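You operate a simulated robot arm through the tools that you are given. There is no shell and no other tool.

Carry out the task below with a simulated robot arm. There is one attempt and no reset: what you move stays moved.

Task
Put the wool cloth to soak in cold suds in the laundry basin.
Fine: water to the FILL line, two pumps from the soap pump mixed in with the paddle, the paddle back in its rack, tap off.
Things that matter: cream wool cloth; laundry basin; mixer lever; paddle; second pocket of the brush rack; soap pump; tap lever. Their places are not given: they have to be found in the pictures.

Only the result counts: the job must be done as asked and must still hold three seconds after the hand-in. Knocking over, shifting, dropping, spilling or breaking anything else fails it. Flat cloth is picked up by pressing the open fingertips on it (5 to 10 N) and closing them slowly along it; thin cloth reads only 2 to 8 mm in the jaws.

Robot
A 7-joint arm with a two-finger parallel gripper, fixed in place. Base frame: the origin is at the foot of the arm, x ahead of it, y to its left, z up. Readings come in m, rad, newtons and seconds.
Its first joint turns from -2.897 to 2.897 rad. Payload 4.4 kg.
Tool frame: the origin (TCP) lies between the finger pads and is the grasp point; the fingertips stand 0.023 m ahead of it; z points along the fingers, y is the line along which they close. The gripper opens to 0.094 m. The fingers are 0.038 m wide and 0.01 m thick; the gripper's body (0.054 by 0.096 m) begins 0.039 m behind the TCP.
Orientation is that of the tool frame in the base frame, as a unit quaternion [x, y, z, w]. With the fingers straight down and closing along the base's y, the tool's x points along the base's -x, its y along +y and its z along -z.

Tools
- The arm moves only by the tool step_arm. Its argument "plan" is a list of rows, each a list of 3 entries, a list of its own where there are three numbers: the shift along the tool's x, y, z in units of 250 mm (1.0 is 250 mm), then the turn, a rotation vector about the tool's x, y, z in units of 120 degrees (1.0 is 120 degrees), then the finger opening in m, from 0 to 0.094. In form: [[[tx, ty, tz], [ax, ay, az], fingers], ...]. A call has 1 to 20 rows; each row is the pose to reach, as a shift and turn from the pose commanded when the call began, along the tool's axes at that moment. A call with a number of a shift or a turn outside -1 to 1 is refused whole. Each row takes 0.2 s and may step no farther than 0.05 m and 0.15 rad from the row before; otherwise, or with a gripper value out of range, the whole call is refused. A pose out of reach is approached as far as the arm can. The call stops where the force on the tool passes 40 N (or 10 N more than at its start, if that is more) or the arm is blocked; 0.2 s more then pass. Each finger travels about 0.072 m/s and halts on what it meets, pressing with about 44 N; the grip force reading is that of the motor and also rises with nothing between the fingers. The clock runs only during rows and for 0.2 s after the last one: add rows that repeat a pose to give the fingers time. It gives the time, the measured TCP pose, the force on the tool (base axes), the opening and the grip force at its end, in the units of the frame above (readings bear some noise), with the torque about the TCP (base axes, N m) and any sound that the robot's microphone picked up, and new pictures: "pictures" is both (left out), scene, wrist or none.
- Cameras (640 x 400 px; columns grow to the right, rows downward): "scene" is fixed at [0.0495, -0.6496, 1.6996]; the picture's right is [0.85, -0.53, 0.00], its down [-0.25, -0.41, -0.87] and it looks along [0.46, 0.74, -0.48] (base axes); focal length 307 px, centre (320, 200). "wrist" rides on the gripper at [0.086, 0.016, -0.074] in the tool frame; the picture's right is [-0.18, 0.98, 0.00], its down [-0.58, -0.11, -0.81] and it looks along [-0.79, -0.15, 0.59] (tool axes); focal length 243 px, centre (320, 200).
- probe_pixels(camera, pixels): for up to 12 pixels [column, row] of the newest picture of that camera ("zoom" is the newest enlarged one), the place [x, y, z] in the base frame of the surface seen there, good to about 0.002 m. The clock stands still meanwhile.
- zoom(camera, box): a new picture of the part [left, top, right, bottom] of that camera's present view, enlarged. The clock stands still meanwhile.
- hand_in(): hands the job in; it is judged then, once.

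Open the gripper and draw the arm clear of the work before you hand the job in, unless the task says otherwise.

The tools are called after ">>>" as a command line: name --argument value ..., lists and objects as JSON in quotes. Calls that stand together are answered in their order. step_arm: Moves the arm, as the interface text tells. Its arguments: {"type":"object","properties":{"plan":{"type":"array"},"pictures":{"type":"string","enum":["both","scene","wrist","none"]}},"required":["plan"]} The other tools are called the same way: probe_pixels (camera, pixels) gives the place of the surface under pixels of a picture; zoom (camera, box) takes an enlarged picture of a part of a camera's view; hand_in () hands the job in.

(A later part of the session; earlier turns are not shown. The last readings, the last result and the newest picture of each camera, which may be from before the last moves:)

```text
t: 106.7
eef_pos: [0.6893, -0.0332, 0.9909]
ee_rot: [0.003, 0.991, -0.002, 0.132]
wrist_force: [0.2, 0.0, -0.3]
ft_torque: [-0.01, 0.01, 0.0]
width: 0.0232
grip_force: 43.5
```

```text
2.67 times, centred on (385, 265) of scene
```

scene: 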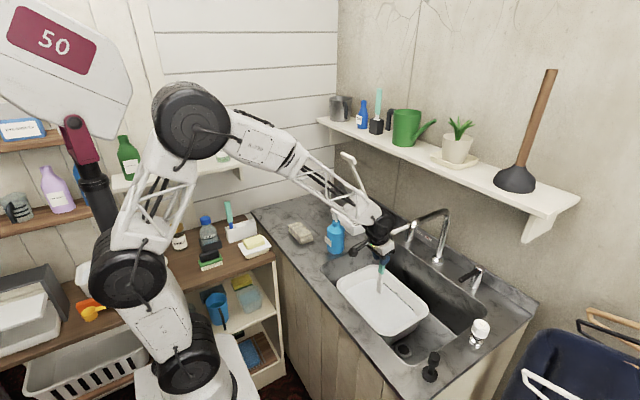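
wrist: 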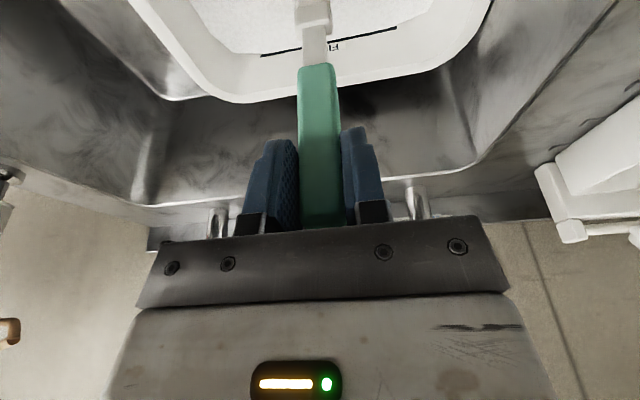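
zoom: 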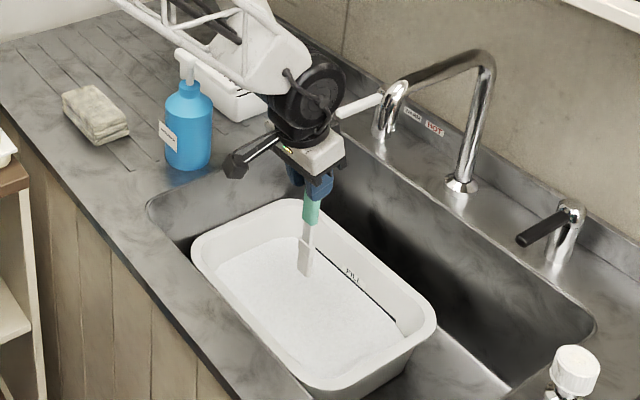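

The paddle blade is above the suds at (305,270) in the zoom. I lower it 10.7 cm into the water (tip about 1.5 cm above the basin's floor).

>>> step_arm --plan '[[[0.037, 0, 0.138], [0, 0, 0], 0.0], [[0.074, 0, 0.275], [0, 0, 0], 0.0], [[0.093, 0, 0.344], [0, 0, 0], 0.0], [[0.111, 0, 0.413], [0, 0, 0], 0.0]]' --pictures "both"

>>> zoom --camera "scene" --box '[310, 190, 460, 340]'

```text
t: 107.7
eef_pos: [0.6892, -0.0326, 0.8851]
ee_rot: [0.002, 0.991, -0.003, 0.131]
wrist_force: [-0.2, 0.3, 0.4]
ft_torque: [0.0, 0.02, 0.03]
width: 0.0233
grip_force: 44.7
```

scene: 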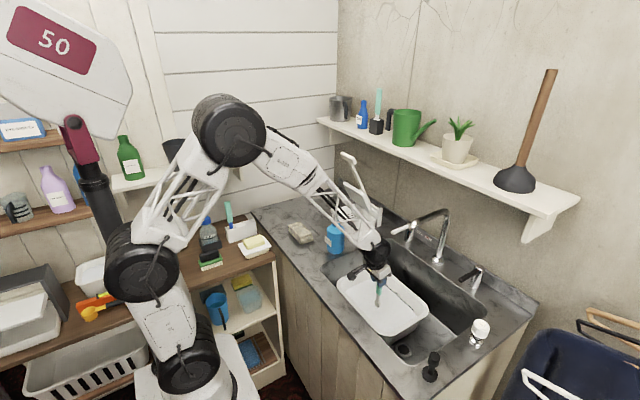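
wrist: 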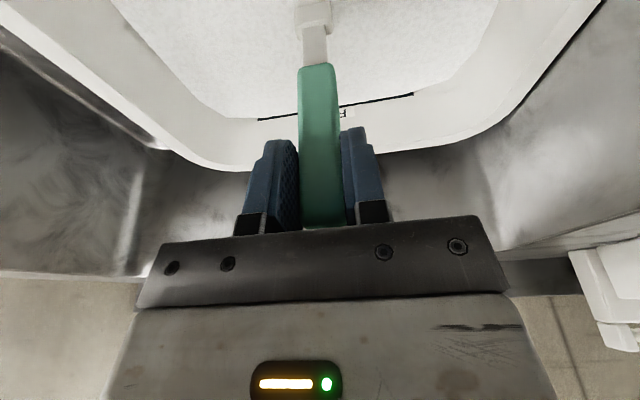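

```text
2.67 times, centred on (385, 265) of scene
```

zoom: 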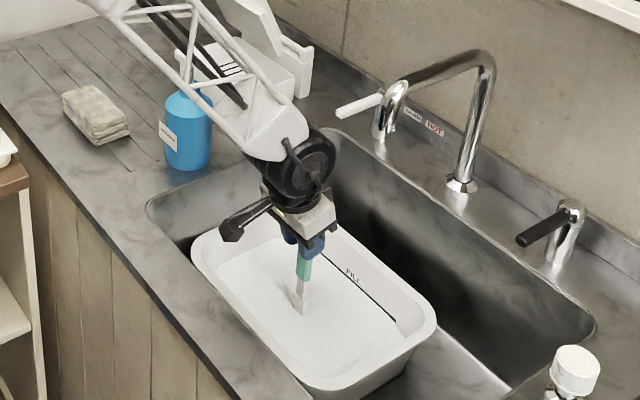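

The blade is in the suds with no contact forces. I stir with two slow ellipses (about ±2–3 cm).

>>> step_arm --plan '[[[-0.085, -0.02, 0.0228], [0, 0, 0], 0], [[-0.0603, 0.0648, 0.0162], [0, 0, 0], 0], [[0, 0.1, 0], [0, 0, 0], 0], [[0.0603, 0.0648, -0.0162], [0, 0, 0], 0], [[0.085, -0.02, -0.0228], [0, 0, 0], 0], [[0.0603, -0.1048, -0.0162], [0, 0, 0], 0], [[0, -0.14, 0], [0, 0, 0], 0], [[-0.0603, -0.1048, 0.0162], [0, 0, 0], 0], [[-0.085, -0.02, 0.0228], [0, 0, 0], 0], [[-0.0603, 0.0648, 0.0162], [0, 0, 0], 0], [[0, 0.1, 0], [0, 0, 0], 0], [[0.0603, 0.0648, -0.0162], [0, 0, 0], 0], [[0.085, -0.02, -0.0228], [0, 0, 0], 0], [[0.0603, -0.1048, -0.0162], [0, 0, 0], 0], [[0, -0.14, 0], [0, 0, 0], 0], [[-0.0603, -0.1048, 0.0162], [0, 0, 0], 0], [[-0.085, -0.02, 0.0228], [0, 0, 0], 0], [[0, 0, 0], [0, 0, 0], 0]]' --pictures "both"

>>> zoom --camera "scene" --box '[310, 190, 460, 340]'

```text
t: 111.5
eef_pos: [0.6895, -0.0329, 0.8859]
ee_rot: [0.002, 0.991, -0.003, 0.132]
wrist_force: [-0.3, -0.5, 0.1]
ft_torque: [-0.01, 0.02, -0.03]
width: 0.0234
grip_force: 44.4
```

scene: 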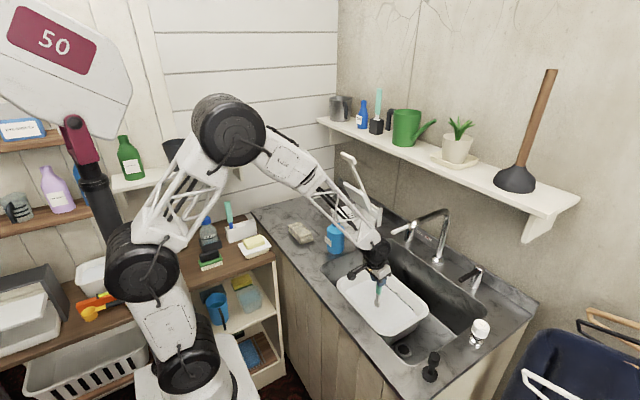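
wrist: 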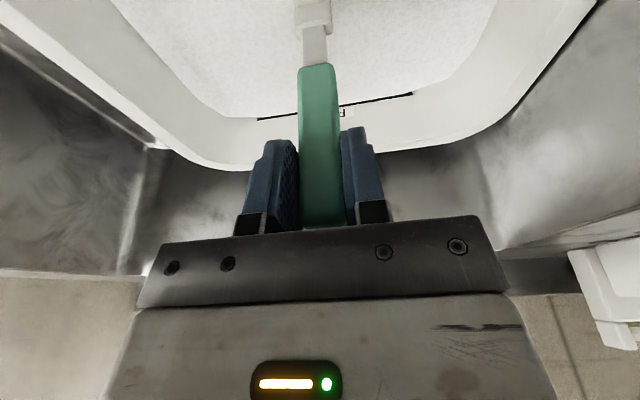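

```text
2.67 times, centred on (385, 265) of scene
```

zoom: 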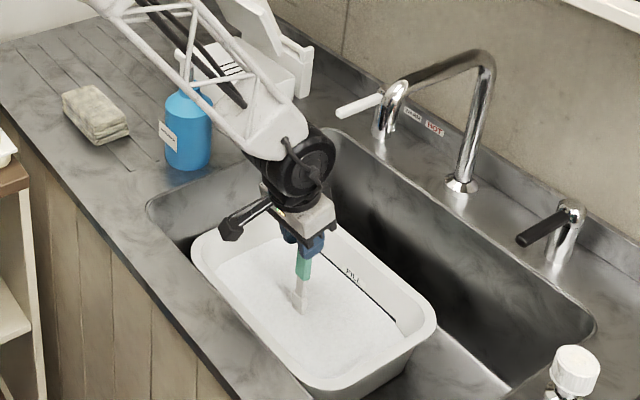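

No visible change yet in appearance; I stir on with three larger, faster ellipses, blade 5 mm deeper.

>>> step_arm --plan '[[[-0.0916, -0.08, 0.0452], [0, 0, 0], 0], [[-0.0433, 0.0584, 0.0323], [0, 0, 0], 0], [[0.0533, 0.0584, 0.0063], [0, 0, 0], 0], [[0.1016, -0.08, -0.0066], [0, 0, 0], 0], [[0.0533, -0.2184, 0.0063], [0, 0, 0], 0], [[-0.0433, -0.2184, 0.0323], [0, 0, 0], 0], [[-0.0916, -0.08, 0.0452], [0, 0, 0], 0], [[-0.0433, 0.0584, 0.0323], [0, 0, 0], 0], [[0.0533, 0.0584, 0.0063], [0, 0, 0], 0], [[0.1016, -0.08, -0.0066], [0, 0, 0], 0], [[0.0533, -0.2184, 0.0063], [0, 0, 0], 0], [[-0.0433, -0.2184, 0.0323], [0, 0, 0], 0], [[-0.0916, -0.08, 0.0452], [0, 0, 0], 0], [[-0.0433, 0.0584, 0.0323], [0, 0, 0], 0], [[0.0533, 0.0584, 0.0063], [0, 0, 0], 0], [[0.1016, -0.08, -0.0066], [0, 0, 0], 0], [[0.0533, -0.2184, 0.0063], [0, 0, 0], 0], [[-0.0433, -0.2184, 0.0323], [0, 0, 0], 0], [[-0.0916, -0.08, 0.0452], [0, 0, 0], 0], [[0.005, 0, 0.0193], [0, 0, 0], 0]]' --pictures "both"

>>> zoom --camera "scene" --box '[330, 250, 440, 340]'

```text
t: 115.7
eef_pos: [0.6887, -0.0307, 0.879]
ee_rot: [0.001, 0.991, -0.002, 0.131]
wrist_force: [-0.5, -0.2, -0.3]
ft_torque: [-0.01, 0.0, 0.0]
width: 0.0233
grip_force: 44.0
```

scene: 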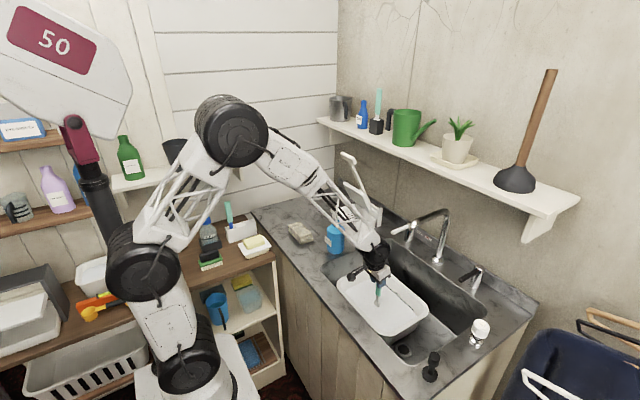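
wrist: 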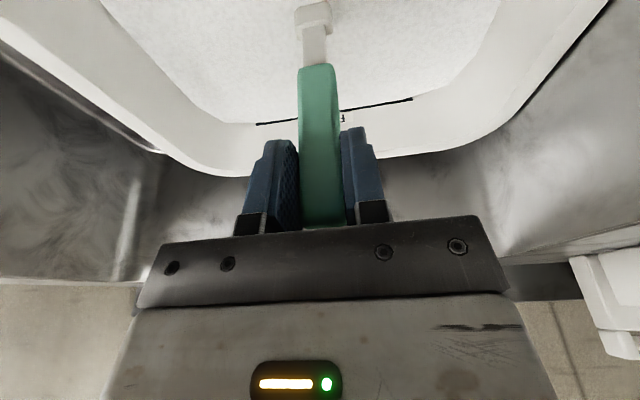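

```text
4.44 times, centred on (385, 295) of scene
```

zoom: 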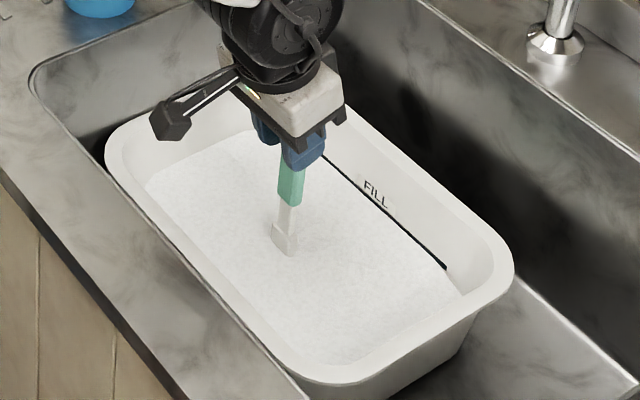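

The suds stay at the line and the basin hasn't moved. I stir for two more rounds to be certain it's mixed.

>>> step_arm --plan '[[[-0.0966, -0.08, 0.0259], [0, 0, 0], 0], [[-0.0483, 0.0584, 0.013], [0, 0, 0], 0], [[0.0483, 0.0584, -0.013], [0, 0, 0], 0], [[0.0966, -0.08, -0.0259], [0, 0, 0], 0], [[0.0483, -0.2184, -0.013], [0, 0, 0], 0], [[-0.0483, -0.2184, 0.013], [0, 0, 0], 0], [[-0.0966, -0.08, 0.0259], [0, 0, 0], 0], [[-0.0483, 0.0584, 0.013], [0, 0, 0], 0], [[0.0483, 0.0584, -0.013], [0, 0, 0], 0], [[0.0966, -0.08, -0.0259], [0, 0, 0], 0], [[0.0483, -0.2184, -0.013], [0, 0, 0], 0], [[-0.0483, -0.2184, 0.013], [0, 0, 0], 0], [[-0.0966, -0.08, 0.0259], [0, 0, 0], 0], [[-0.0483, 0.0584, 0.013], [0, 0, 0], 0], [[0.0483, 0.0584, -0.013], [0, 0, 0], 0], [[0.0966, -0.08, -0.0259], [0, 0, 0], 0], [[0.0483, -0.2184, -0.013], [0, 0, 0], 0], [[-0.0483, -0.2184, 0.013], [0, 0, 0], 0], [[-0.0966, -0.08, 0.0259], [0, 0, 0], 0], [[0, 0, 0], [0, 0, 0], 0]]' --pictures "none"

>>> step_arm --plan '[[[0.0966, -0.08, -0.0259], [0, 0, 0], 0], [[0.0483, 0.0584, -0.013], [0, 0, 0], 0], [[-0.0483, 0.0584, 0.013], [0, 0, 0], 0], [[-0.0966, -0.08, 0.0259], [0, 0, 0], 0], [[-0.0483, -0.2184, 0.013], [0, 0, 0], 0], [[0.0483, -0.2184, -0.013], [0, 0, 0], 0], [[0.0966, -0.08, -0.0259], [0, 0, 0], 0], [[0.0483, 0.0584, -0.013], [0, 0, 0], 0], [[-0.0483, 0.0584, 0.013], [0, 0, 0], 0], [[-0.0966, -0.08, 0.0259], [0, 0, 0], 0], [[-0.0483, -0.2184, 0.013], [0, 0, 0], 0], [[0.0483, -0.2184, -0.013], [0, 0, 0], 0], [[0.0966, -0.08, -0.0259], [0, 0, 0], 0], [[0.0483, 0.0584, -0.013], [0, 0, 0], 0], [[-0.0483, 0.0584, 0.013], [0, 0, 0], 0], [[-0.0966, -0.08, 0.0259], [0, 0, 0], 0], [[-0.0483, -0.2184, 0.013], [0, 0, 0], 0], [[0.0483, -0.2184, -0.013], [0, 0, 0], 0], [[0.0966, -0.08, -0.0259], [0, 0, 0], 0], [[0, 0, 0], [0, 0, 0], 0]]' --pictures "both"

>>> zoom --camera "scene" --box '[310, 190, 460, 340]'

```text
t: 119.9
eef_pos: [0.6891, -0.0318, 0.881]
ee_rot: [0.002, 0.991, -0.003, 0.131]
wrist_force: [-0.8, 0.7, -0.9]
ft_torque: [0.01, -0.01, -0.04]
width: 0.0233
grip_force: 44.6
```

```text
t: 124.1
eef_pos: [0.6895, -0.0318, 0.8807]
ee_rot: [0.002, 0.991, -0.002, 0.131]
wrist_force: [1.1, 0.2, -0.6]
ft_torque: [-0.02, 0.01, 0.0]
width: 0.0232
grip_force: 43.7
```

scene: 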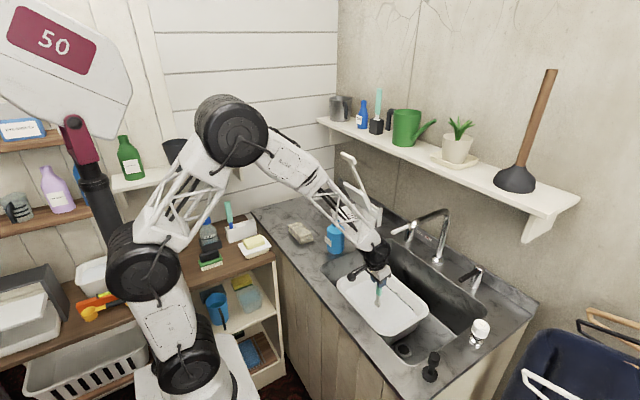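
wrist: 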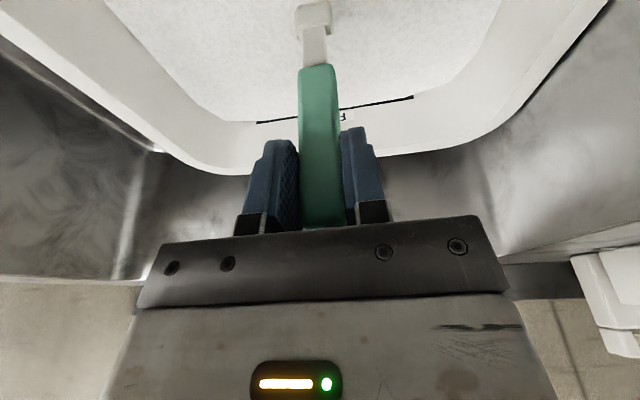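

```text
2.67 times, centred on (385, 265) of scene
```

zoom: 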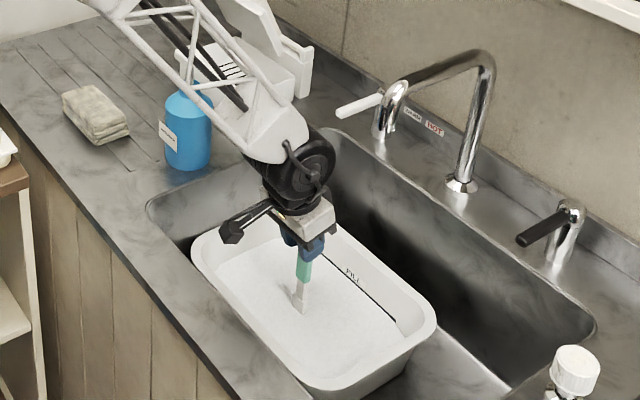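

Mixing is done. I lift the paddle out of the water and let it drip above the basin for about 2 s, then rise further.

>>> step_arm --plan '[[[-0.038, 0, -0.142], [0, 0, 0], 0], [[-0.076, 0, -0.283], [0, 0, 0], 0], [[-0.114, 0, -0.425], [0, 0, 0], 0], [[-0.114, 0, -0.425], [0, 0, 0], 0], [[-0.114, 0, -0.425], [0, 0, 0], 0], [[-0.114, 0, -0.425], [0, 0, 0], 0], [[-0.114, 0, -0.425], [0, 0, 0], 0], [[-0.114, 0, -0.425], [0, 0, 0], 0], [[-0.114, 0, -0.425], [0, 0, 0], 0], [[-0.114, 0, -0.425], [0, 0, 0], 0], [[-0.114, 0, -0.425], [0, 0, 0], 0], [[-0.114, 0, -0.425], [0, 0, 0], 0], [[-0.114, 0, -0.425], [0, 0, 0], 0], [[-0.114, 0, -0.425], [0, 0, 0], 0], [[-0.155, 0, -0.58], [0, 0, 0], 0], [[-0.197, 0, -0.735], [0, 0, 0], 0], [[-0.238, 0, -0.889], [0, 0, 0], 0]]' --pictures "both"

>>> zoom --camera "scene" --box '[330, 190, 440, 330]'

```text
t: 127.7
eef_pos: [0.6908, -0.0313, 1.1093]
ee_rot: [0.002, 0.991, -0.002, 0.13]
wrist_force: [-0.4, 0.2, -0.2]
ft_torque: [0.01, -0.04, 0.01]
width: 0.0234
grip_force: 44.1
```

scene: 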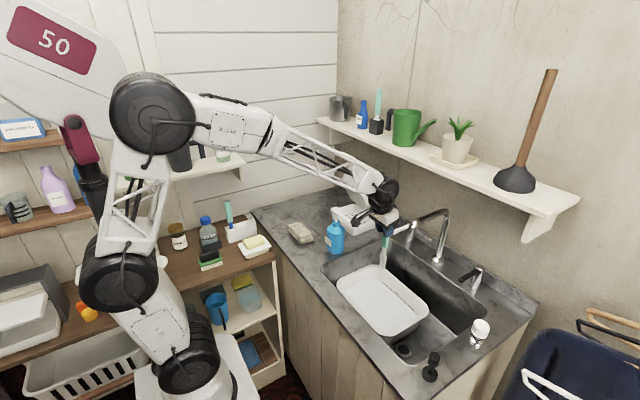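
wrist: 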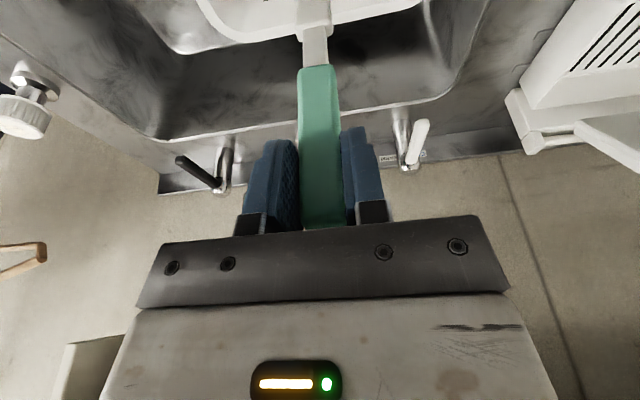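

```text
2.86 times, centred on (385, 260) of scene
```

zoom: 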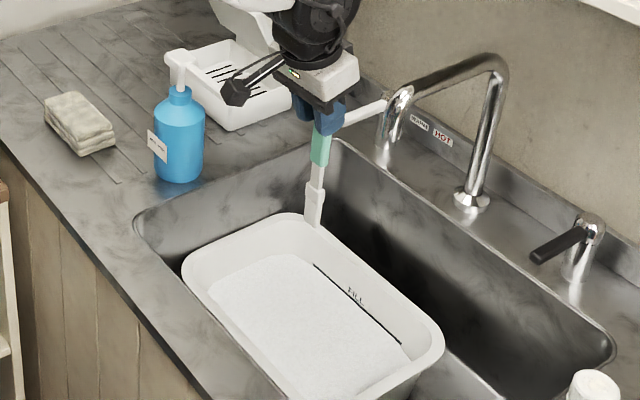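

No drips show. I return by the same route: up, back to x≈0.5, then toward +y.

>>> step_arm --plan '[[[-0.049, 0, -0.183], [0, 0, 0], 0], [[-0.098, 0, -0.366], [0, 0, 0], 0], [[-0.147, 0, -0.549], [0, 0, 0], 0], [[-0.001, 0.032, -0.588], [0, 0, 0], 0], [[0.145, 0.064, -0.627], [0, 0, 0], 0], [[0.291, 0.096, -0.667], [0, 0, 0], 0], [[0.437, 0.128, -0.706], [0, 0, 0], 0], [[0.583, 0.16, -0.745], [0, 0, 0], 0], [[0.631, 0.32, -0.758], [0, 0, 0], 0], [[0.68, 0.485, -0.771], [0, 0, 0], 0], [[0.728, 0.65, -0.783], [0, 0, 0], 0], [[0.776, 0.81, -0.796], [0, 0, 0], 0]]' --pictures "scene"

```text
t: 130.3
eef_pos: [0.448, 0.1749, 1.2516]
ee_rot: [0.002, 0.991, -0.003, 0.132]
wrist_force: [0.9, -1.0, -0.7]
ft_torque: [0.04, 0.01, 0.03]
width: 0.0234
grip_force: 43.7
```

scene: 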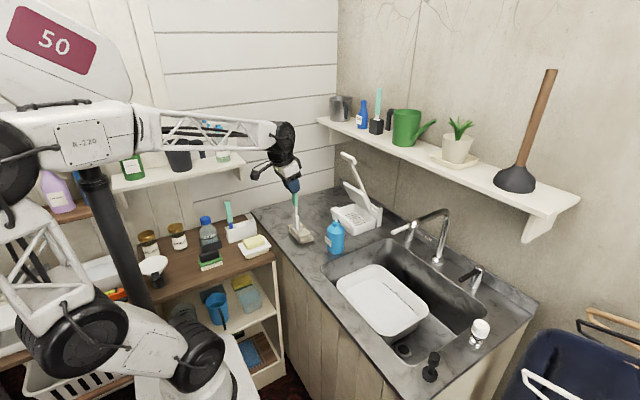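

Now I turn back +90° about the vertical while moving in front of the rack (0.392,0.397,1.15).

>>> step_arm --plan '[[[0.0268, 0.074, 0.0279], [-0.0162, 0, -0.0604], 0.0], [[0.0537, 0.148, 0.0558], [-0.0323, 0, -0.1208], 0.0], [[0.0805, 0.222, 0.0838], [-0.0485, 0, -0.1811], 0.0], [[0.1073, 0.296, 0.1117], [-0.0647, 0, -0.2415], 0.0], [[0.1342, 0.37, 0.1396], [-0.0808, 0, -0.3019], 0.0], [[0.161, 0.444, 0.1675], [-0.097, 0, -0.3623], 0.0], [[0.1878, 0.518, 0.1954], [-0.1132, 0, -0.4226], 0.0], [[0.2147, 0.592, 0.2233], [-0.1293, 0, -0.483], 0.0], [[0.2415, 0.666, 0.2513], [-0.1455, 0, -0.5434], 0.0], [[0.2683, 0.74, 0.2792], [-0.1617, 0, -0.6038], 0.0], [[0.2952, 0.814, 0.3071], [-0.1778, 0, -0.6641], 0.0], [[0.322, 0.888, 0.335], [-0.194, 0, -0.7245], 0.0], [[0.322, 0.888, 0.335], [-0.194, 0, -0.7245], 0.0]]' --pictures "both"

>>> zoom --camera "scene" --box '[210, 170, 290, 260]'

```text
t: 133.1
eef_pos: [0.3933, 0.396, 1.1495]
ee_rot: [-0.7, 0.703, 0.09, 0.092]
wrist_force: [0.8, 0.2, -0.4]
ft_torque: [-0.01, -0.03, 0.0]
width: 0.0231
grip_force: 44.1
```

scene: 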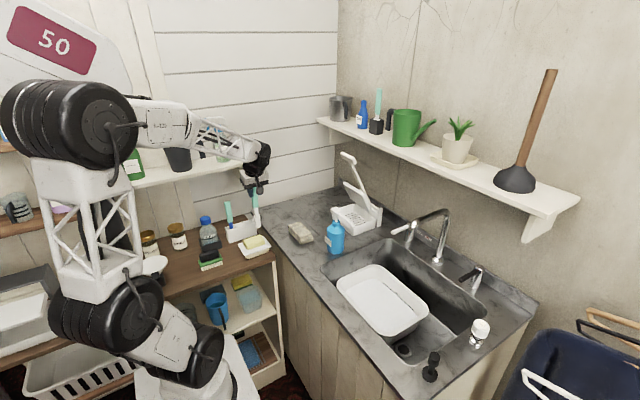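
wrist: 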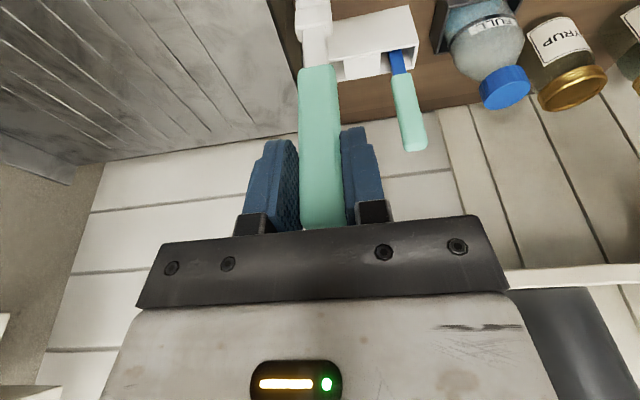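

```text
4.44 times, centred on (250, 215) of scene
```

zoom: 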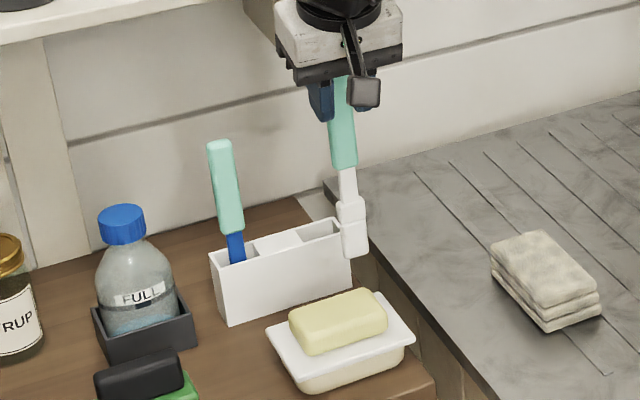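

By dead reckoning of commands I'm +4.2 mm in x, -123.5 mm in y and +108.4 mm in z from the original grip pose, which agrees with the picture. I move exactly above the second pocket and lower to just over the rack.

>>> step_arm --plan '[[[-0.12, 0.006, 0.032], [0, 0, 0], 0.0], [[-0.24, 0.012, 0.064], [0, 0, 0], 0.0], [[-0.36, 0.0168, 0.096], [0, 0, 0], 0.0], [[-0.4772, 0.0168, 0.1278], [0, 0, 0], 0.0], [[-0.456, 0.0168, 0.205], [0, 0, 0], 0.0], [[-0.4358, 0.0168, 0.2824], [0, 0, 0], 0.0], [[-0.4358, 0.0168, 0.2824], [0, 0, 0], 0.0]]' --pictures "both"

>>> zoom --camera "scene" --box '[225, 190, 265, 240]'

>>> zoom --camera "wrist" --box '[250, 0, 450, 110]'

```text
t: 134.7
eef_pos: [0.3916, 0.5195, 1.1083]
ee_rot: [-0.699, 0.703, 0.09, 0.092]
wrist_force: [0.6, 0.3, 0.2]
ft_torque: [-0.02, 0.01, -0.02]
width: 0.0232
grip_force: 43.9
```

scene: 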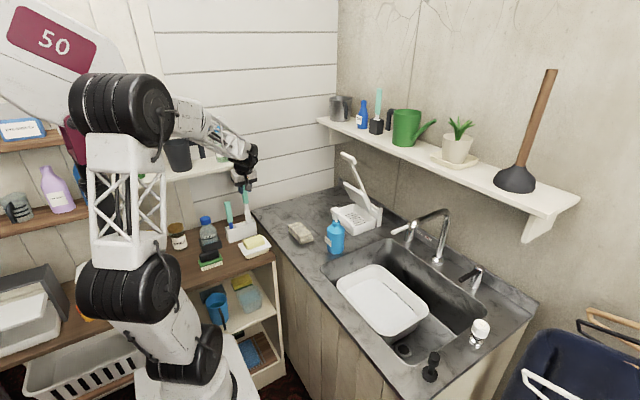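
wrist: 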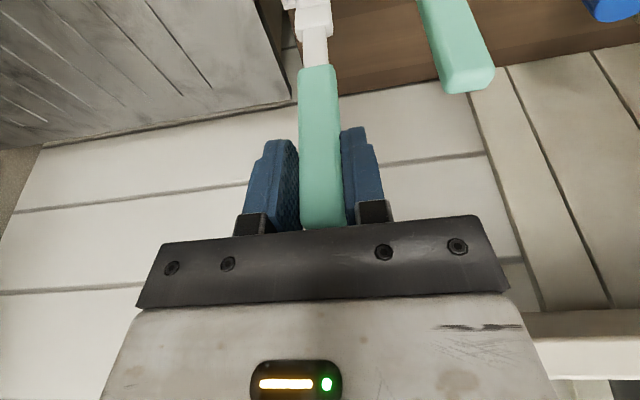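

```text
8.00 times, centred on (245, 215) of scene
```

zoom: 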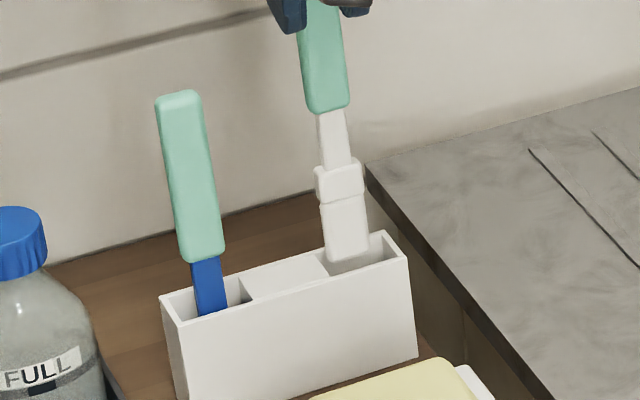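

```text
3.20 times, centred on (350, 55) of wrist
```

zoom: 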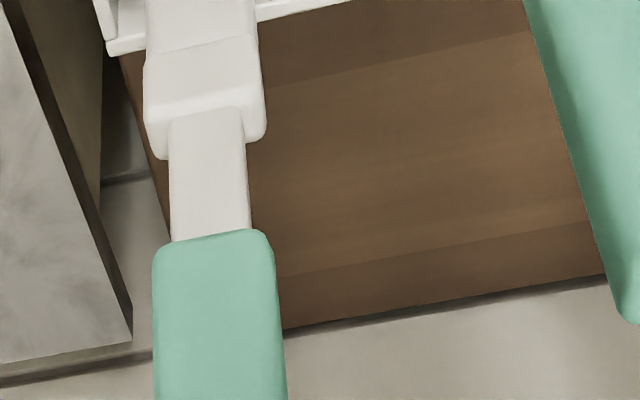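

The blade lines up with the second pocket just as when lifting. I lower it the remaining 6.8 cm slowly.

>>> step_arm --plan '[[[0.0155, 0, 0.058], [0, 0, 0], 0.0], [[0.031, 0, 0.116], [0, 0, 0], 0.0], [[0.0466, 0, 0.174], [0, 0, 0], 0.0], [[0.06, 0, 0.224], [0, 0, 0], 0.0], [[0.07, 0, 0.261], [0, 0, 0], 0.0], [[0.07, 0, 0.261], [0, 0, 0], 0.0]]' --pictures "both"

>>> zoom --camera "scene" --box '[215, 190, 265, 250]'

```text
t: 136.1
eef_pos: [0.3921, 0.5183, 1.0423]
ee_rot: [-0.7, 0.702, 0.09, 0.092]
wrist_force: [0.7, -0.2, -0.4]
ft_torque: [-0.01, -0.01, -0.04]
width: 0.0235
grip_force: 44.4
```

scene: 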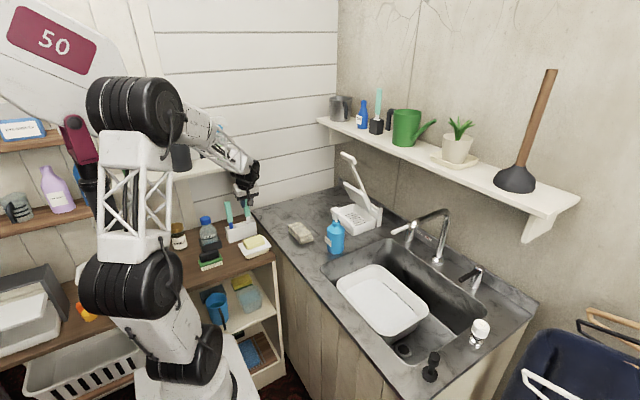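
wrist: 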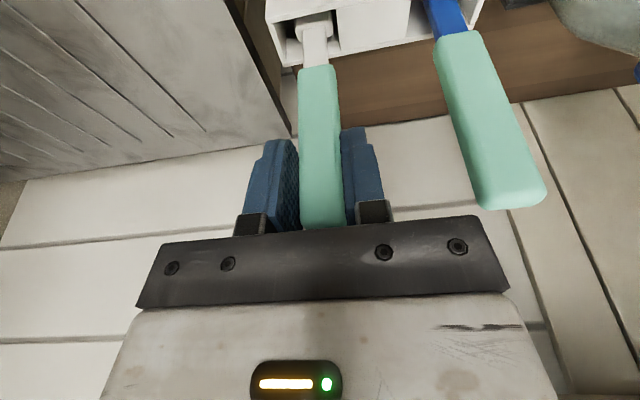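

```text
6.67 times, centred on (240, 220) of scene
```

zoom: 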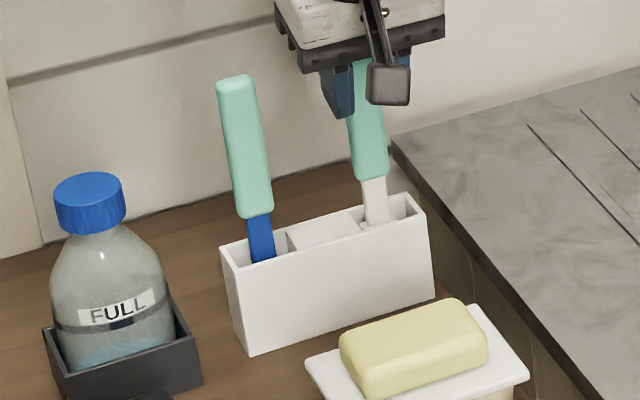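

The paddle is in the second pocket. I lower the last millimetre, open, and withdraw.

>>> step_arm --plan '[[[0.001, 0, 0.006], [0, 0, 0], 0.0], [[0.001, 0, 0.006], [0, 0, 0], 0.03], [[0.001, 0, 0.006], [0, 0, 0], 0.05], [[0.001, 0, 0.006], [0, 0, 0], 0.05], [[0, 0, -0.1], [0, 0, 0], 0.05], [[0, 0, -0.2], [0, 0, 0], 0.05], [[0, 0, -0.31], [0, 0, 0], 0.05], [[0, 0, -0.31], [0, 0, 0], 0.05]]' --pictures "both"

>>> zoom --camera "scene" --box '[215, 190, 265, 250]'

>>> zoom --camera "scene" --box '[280, 210, 330, 255]'

```text
t: 137.9
eef_pos: [0.3907, 0.4989, 1.1144]
ee_rot: [-0.7, 0.703, 0.09, 0.091]
wrist_force: [0.7, -0.4, 0.8]
ft_torque: [0.02, -0.01, -0.02]
width: 0.05
grip_force: 0.1
```

scene: 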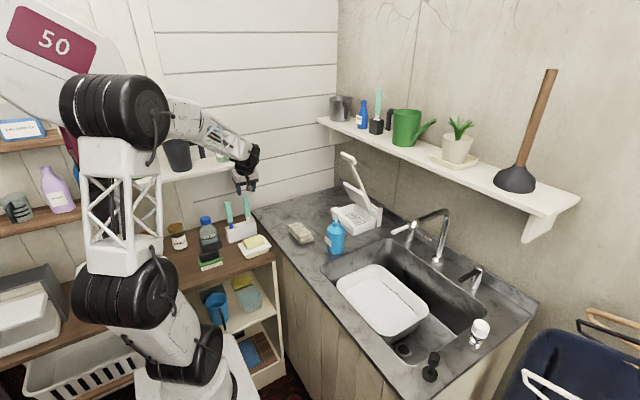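
wrist: 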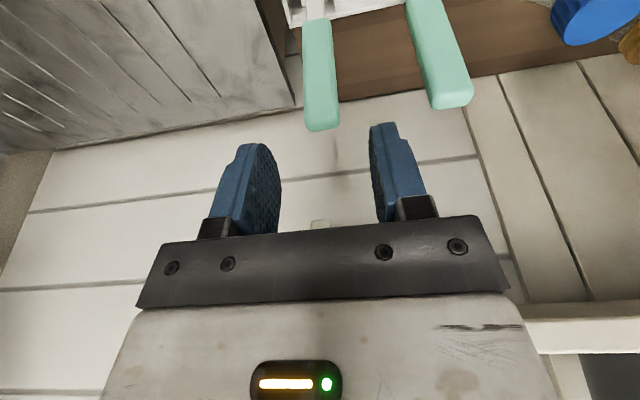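

```text
6.67 times, centred on (240, 220) of scene
```

zoom: 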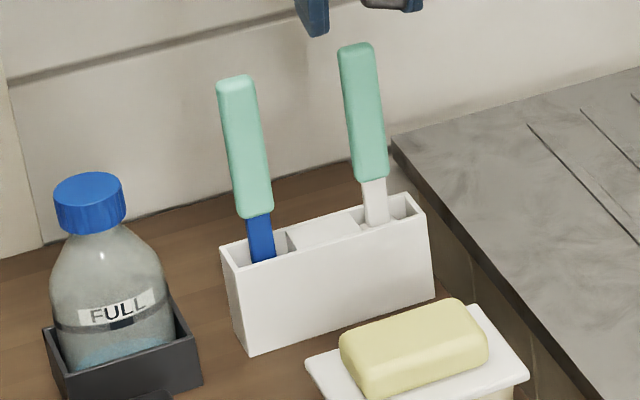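

```text
8.89 times, centred on (305, 232) of scene
```

zoom: 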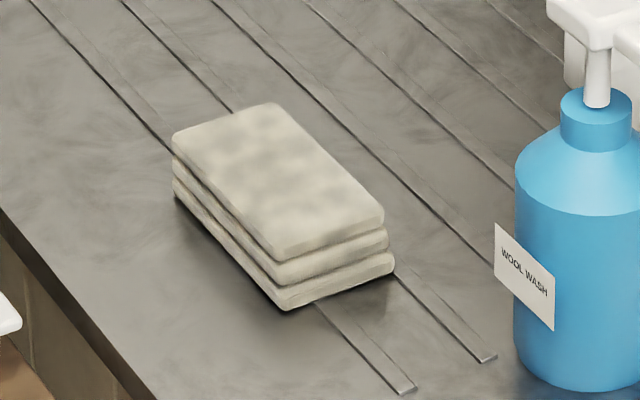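

The paddle stands in the second pocket and all is as before. Now the cloth: folded stack at x 0.529–0.588, y 0.282–0.391, z 0.90–0.94. I move above it with the tool vertical, fingers closing along x, opened to 0.088.

>>> step_arm --plan '[[[0.12, 0, -0.1], [0, 0.02, 0], 0.05], [[0.22, -0.12, -0.16], [0, 0.04, 0], 0.05], [[0.32, -0.25, -0.22], [0, 0.06, 0], 0.07], [[0.41, -0.39, -0.27], [0, 0.08, 0], 0.088], [[0.5, -0.53, -0.3], [0, 0.1, 0], 0.088], [[0.591, -0.67, -0.307], [0, 0.125, 0], 0.088], [[0.591, -0.67, -0.307], [0, 0.125, 0], 0.088]]' --pictures "both"

>>> probe_pixels --camera "scene" --pixels '[[300, 222], [311, 234], [300, 238], [289, 225], [301, 230], [312, 237], [291, 229], [300, 242]]'

```text
t: 139.5
eef_pos: [0.5586, 0.3346, 1.1512]
ee_rot: [-0.705, 0.709, -0.002, -0.001]
wrist_force: [0.1, 0.1, 0.3]
ft_torque: [-0.02, -0.01, -0.02]
width: 0.0879
grip_force: 0.1
```

scene: 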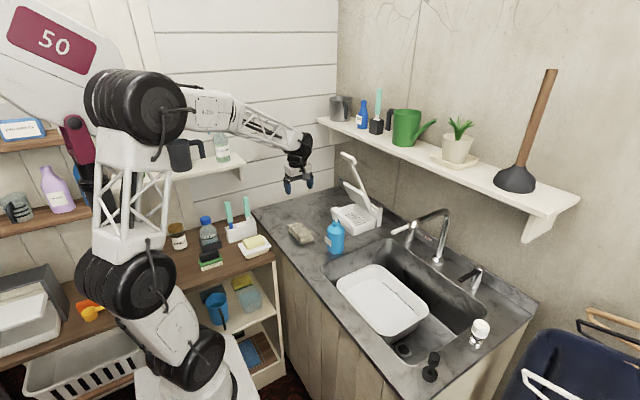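
wrist: 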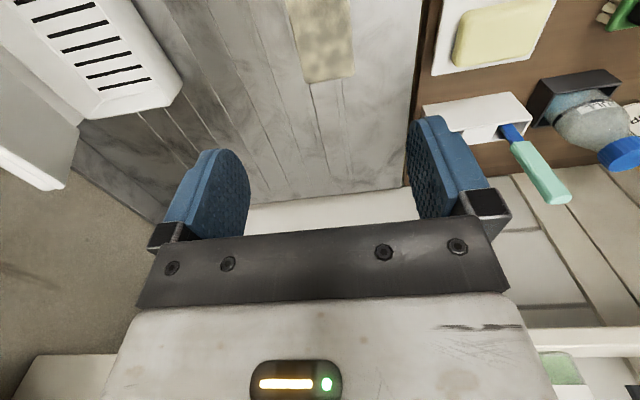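

```text
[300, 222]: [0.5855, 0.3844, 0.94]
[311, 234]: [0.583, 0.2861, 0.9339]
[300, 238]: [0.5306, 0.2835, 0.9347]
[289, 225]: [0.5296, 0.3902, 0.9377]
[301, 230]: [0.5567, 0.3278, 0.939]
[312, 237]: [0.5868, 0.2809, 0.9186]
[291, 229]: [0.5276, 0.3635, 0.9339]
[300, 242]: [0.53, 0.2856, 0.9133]
```

The cloth is centred under the gripper. I descend around it to TCP z≈0.93 (tips ~7 mm above the counter).

>>> step_arm --plan '[[[0, 0, 0.18], [0, 0, 0], 0.088], [[0, 0, 0.36], [0, 0, 0], 0.088], [[0, 0, 0.54], [0, 0, 0], 0.088], [[0, 0, 0.7], [0, 0, 0], 0.088], [[0, 0, 0.8], [0, 0, 0], 0.088], [[0, 0, 0.86], [0, 0, 0], 0.088], [[0, 0, 0.884], [0, 0, 0], 0.088]]' --pictures "both"

>>> zoom --camera "scene" --box '[260, 180, 350, 260]'

```text
t: 141.1
eef_pos: [0.5585, 0.3339, 0.9313]
ee_rot: [-0.705, 0.709, -0.002, -0.001]
wrist_force: [0.1, 0.0, 0.3]
ft_torque: [-0.02, 0.02, -0.01]
width: 0.088
grip_force: 0.0
```

scene: 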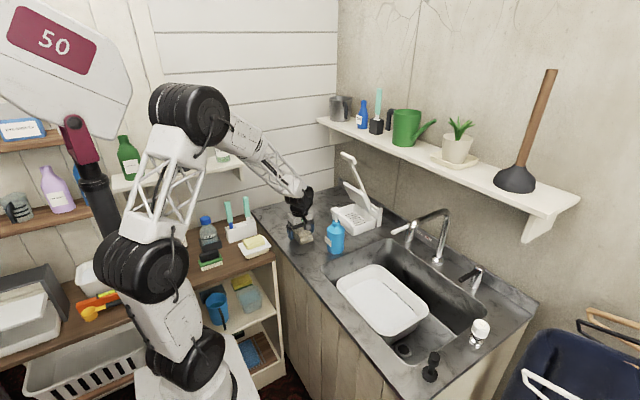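
wrist: 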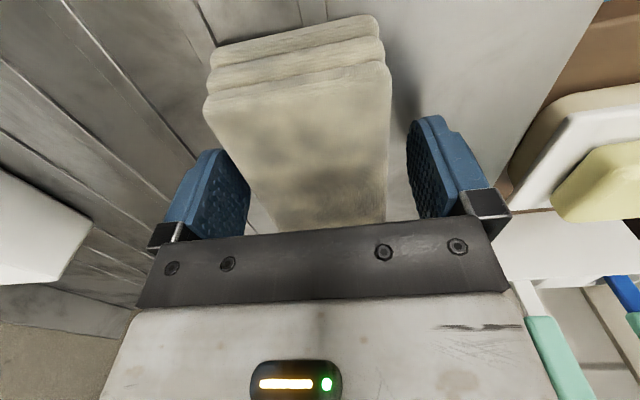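

```text
5.00 times, centred on (305, 220) of scene
```

zoom: 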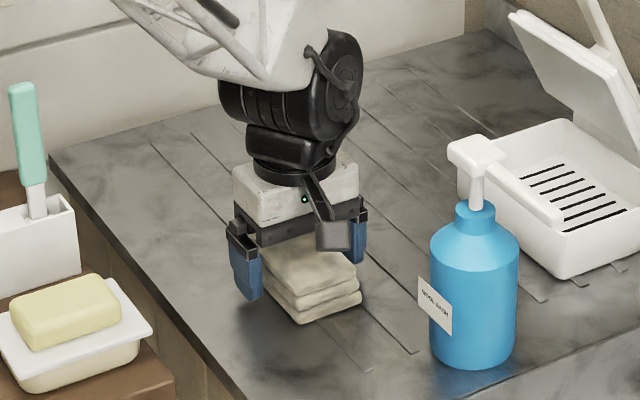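

The stack is centred between the fingers at (300,150) in the wrist view. I lower 3 mm more and close slowly on it.

>>> step_arm --plan '[[[0, 0, 0.012], [0, 0, 0], 0.088], [[0, 0, 0.012], [0, 0, 0], 0.078], [[0, 0, 0.012], [0, 0, 0], 0.07], [[0, 0, 0.012], [0, 0, 0], 0.063], [[0, 0, 0.012], [0, 0, 0], 0.056], [[0, 0, 0.012], [0, 0, 0], 0.05], [[0, 0, 0.012], [0, 0, 0], 0.045], [[0, 0, 0.012], [0, 0, 0], 0.045]]' --pictures "both"

>>> zoom --camera "scene" --box '[260, 180, 350, 260]'

```text
t: 142.9
eef_pos: [0.56, 0.3335, 0.9282]
ee_rot: [-0.705, 0.709, -0.003, -0.001]
wrist_force: [-0.8, 0.6, 2.2]
ft_torque: [0.03, -0.05, 0.01]
width: 0.0633
grip_force: 44.0
```

scene: 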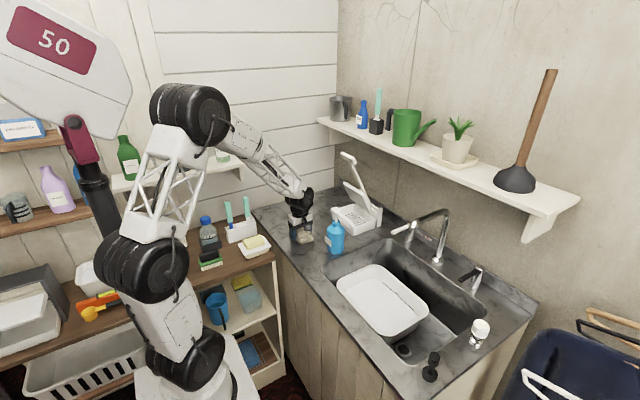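
wrist: 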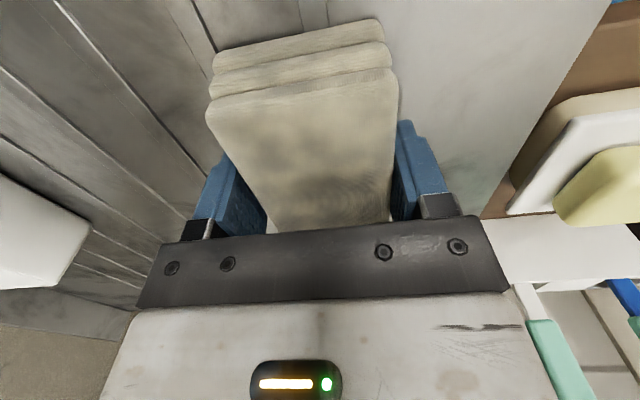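

```text
5.00 times, centred on (305, 220) of scene
```

zoom: 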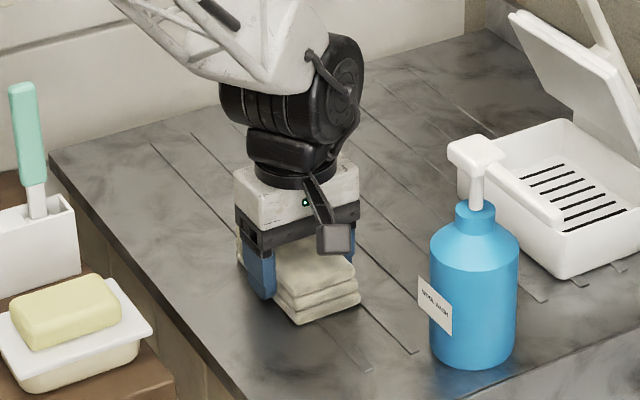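

Gripped at 63 mm with 44 N. I lift 6 cm and check that the whole stack comes along.

>>> step_arm --plan '[[[0, 0, -0.06], [0, 0, 0], 0.045], [[0, 0, -0.14], [0, 0, 0], 0.045], [[0, 0, -0.24], [0, 0, 0], 0.045], [[0, 0, -0.24], [0, 0, 0], 0.045]]' --pictures "both"

>>> zoom --camera "scene" --box '[260, 180, 350, 260]'

```text
t: 143.9
eef_pos: [0.5598, 0.3326, 0.9854]
ee_rot: [-0.705, 0.709, -0.003, -0.002]
wrist_force: [0.6, -0.7, -1.3]
ft_torque: [-0.01, 0.01, 0.01]
width: 0.0631
grip_force: 43.9
```

scene: 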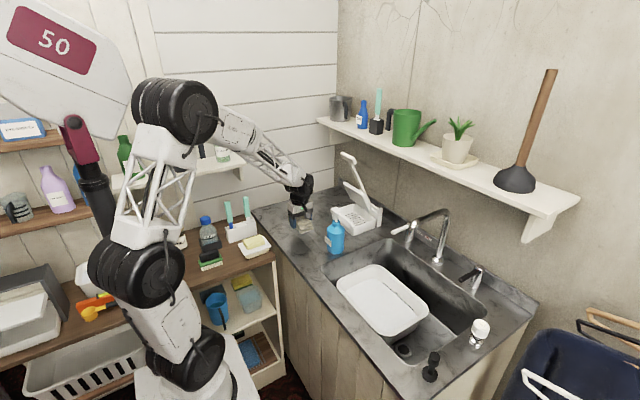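
wrist: 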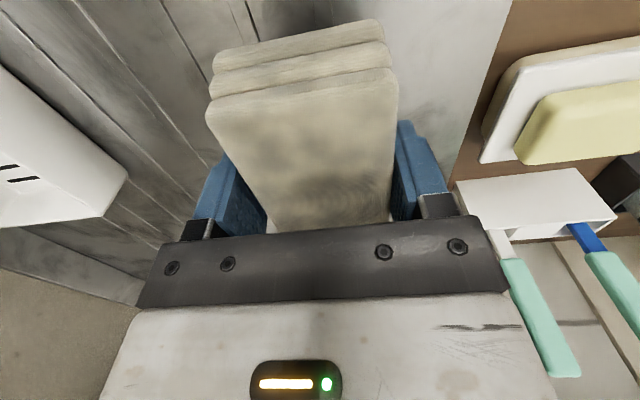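

```text
5.00 times, centred on (305, 220) of scene
```

zoom: 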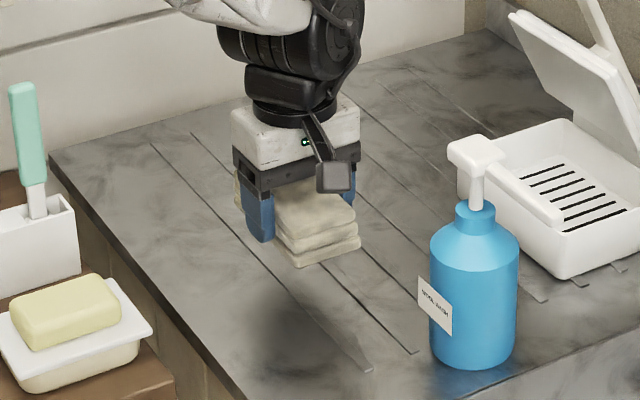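

The whole folded cloth lifts as one. I rise to z≈1.2 and move -y past the pump well above it.

>>> step_arm --plan '[[[0, 0, -0.172], [0, 0, 0], 0.045], [[0, 0, -0.344], [0, 0, 0], 0.045], [[0, 0, -0.516], [0, 0, 0], 0.045], [[0, 0, -0.688], [0, 0, 0], 0.045], [[0, 0, -0.86], [0, 0, 0], 0.045], [[0.165, 0, -0.86], [0, 0, 0], 0.045], [[0.33, 0, -0.86], [0, 0, 0], 0.045], [[0.5, 0, -0.86], [0, 0, 0], 0.045], [[0.665, 0, -0.86], [0, 0, 0], 0.045], [[0.83, 0, -0.86], [0, 0, 0], 0.045], [[1.0, 0, -0.86], [0, 0, 0], 0.045]]' --pictures "scene"

```text
t: 146.3
eef_pos: [0.5554, 0.0856, 1.2037]
ee_rot: [-0.706, 0.709, -0.003, -0.001]
wrist_force: [-0.5, 0.0, -0.7]
ft_torque: [0.02, 0.02, -0.03]
width: 0.0633
grip_force: 43.7
```

scene: 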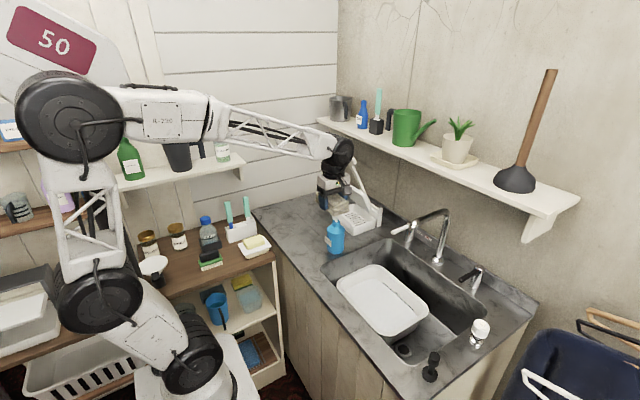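

Next over the basin to (0.69,-0.02), then down to z≈1.0 between nozzle and spout.

>>> step_arm --plan '[[[0.14, 0, 0], [0, 0, 0], 0.045], [[0.28, 0, 0], [0, 0, 0], 0.045], [[0.4224, 0, 0], [0, 0, 0], 0.045], [[0.4224, -0.18, 0], [0, 0, 0], 0.045], [[0.4224, -0.36, 0], [0, 0, 0], 0.045], [[0.4224, -0.538, 0], [0, 0, 0], 0.045], [[0.4224, -0.538, 0.17], [0, 0, 0], 0.045], [[0.4224, -0.538, 0.34], [0, 0, 0], 0.045], [[0.4224, -0.538, 0.51], [0, 0, 0], 0.045], [[0.4224, -0.538, 0.68], [0, 0, 0], 0.045], [[0.4224, -0.538, 0.814], [0, 0, 0], 0.045]]' --pictures "both"

>>> zoom --camera "scene" --box '[310, 170, 460, 340]'

```text
t: 148.7
eef_pos: [0.6927, -0.0228, 1.0004]
ee_rot: [-0.705, 0.709, -0.003, -0.002]
wrist_force: [-0.6, -0.2, 0.0]
ft_torque: [-0.05, 0.01, 0.05]
width: 0.0635
grip_force: 43.6
```

scene: 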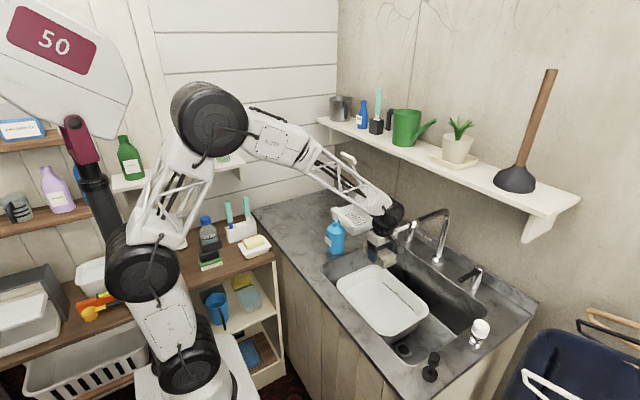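
wrist: 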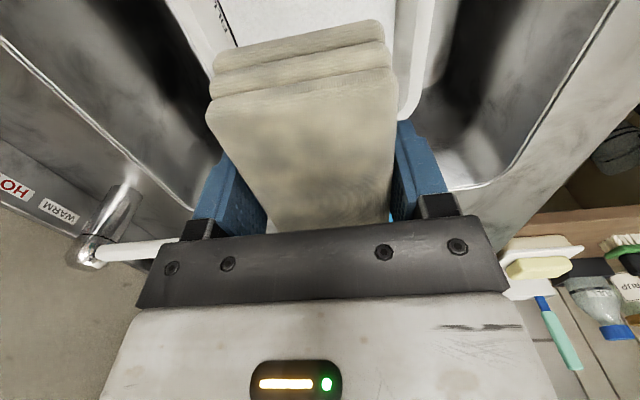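

```text
2.35 times, centred on (385, 255) of scene
```

zoom: 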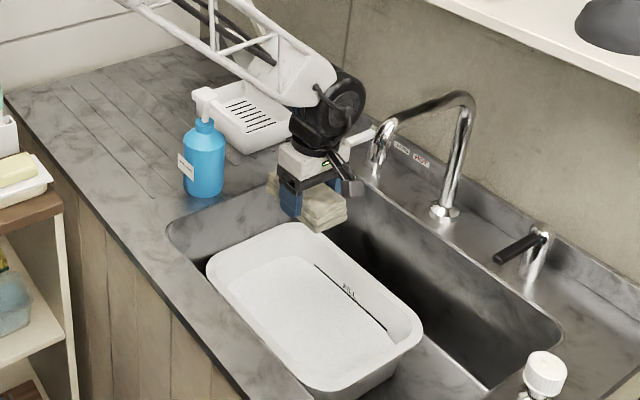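

Cloth and gripper are centred above the basin with good margins. I lower 20 cm more.

>>> step_arm --plan '[[[0, 0, 0.16], [0, 0, 0], 0.045], [[0, 0, 0.32], [0, 0, 0], 0.045], [[0, 0, 0.48], [0, 0, 0], 0.045], [[0, 0, 0.64], [0, 0, 0], 0.045], [[0, 0, 0.8], [0, 0, 0], 0.045]]' --pictures "both"

>>> zoom --camera "scene" --box '[310, 170, 460, 340]'

```text
t: 149.9
eef_pos: [0.6916, -0.0228, 0.8058]
ee_rot: [-0.705, 0.709, -0.003, -0.001]
wrist_force: [1.0, 0.1, -0.9]
ft_torque: [0.01, 0.04, 0.02]
width: 0.0634
grip_force: 44.4
```

scene: 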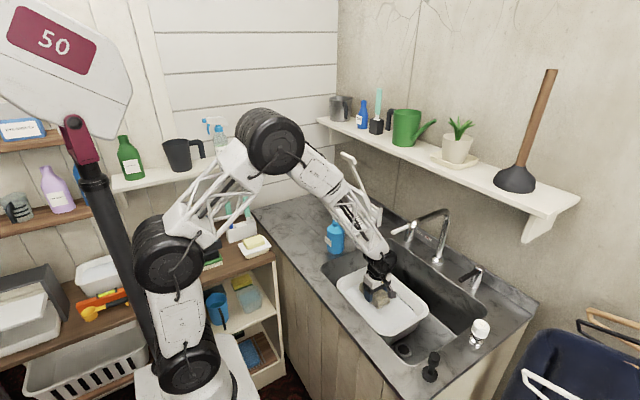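
wrist: 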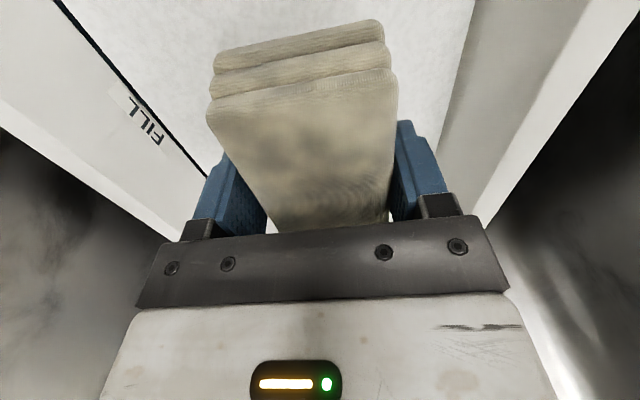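

```text
2.35 times, centred on (385, 255) of scene
```

zoom: 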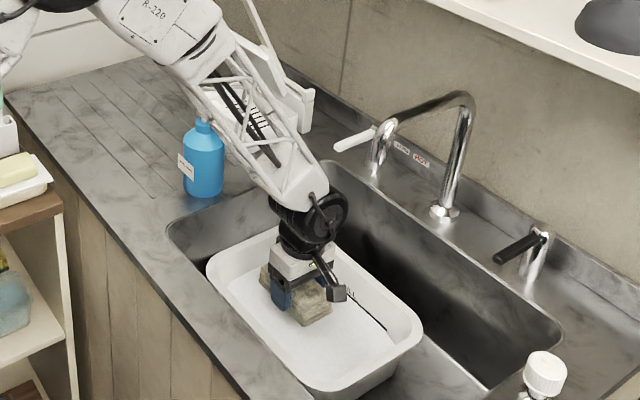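

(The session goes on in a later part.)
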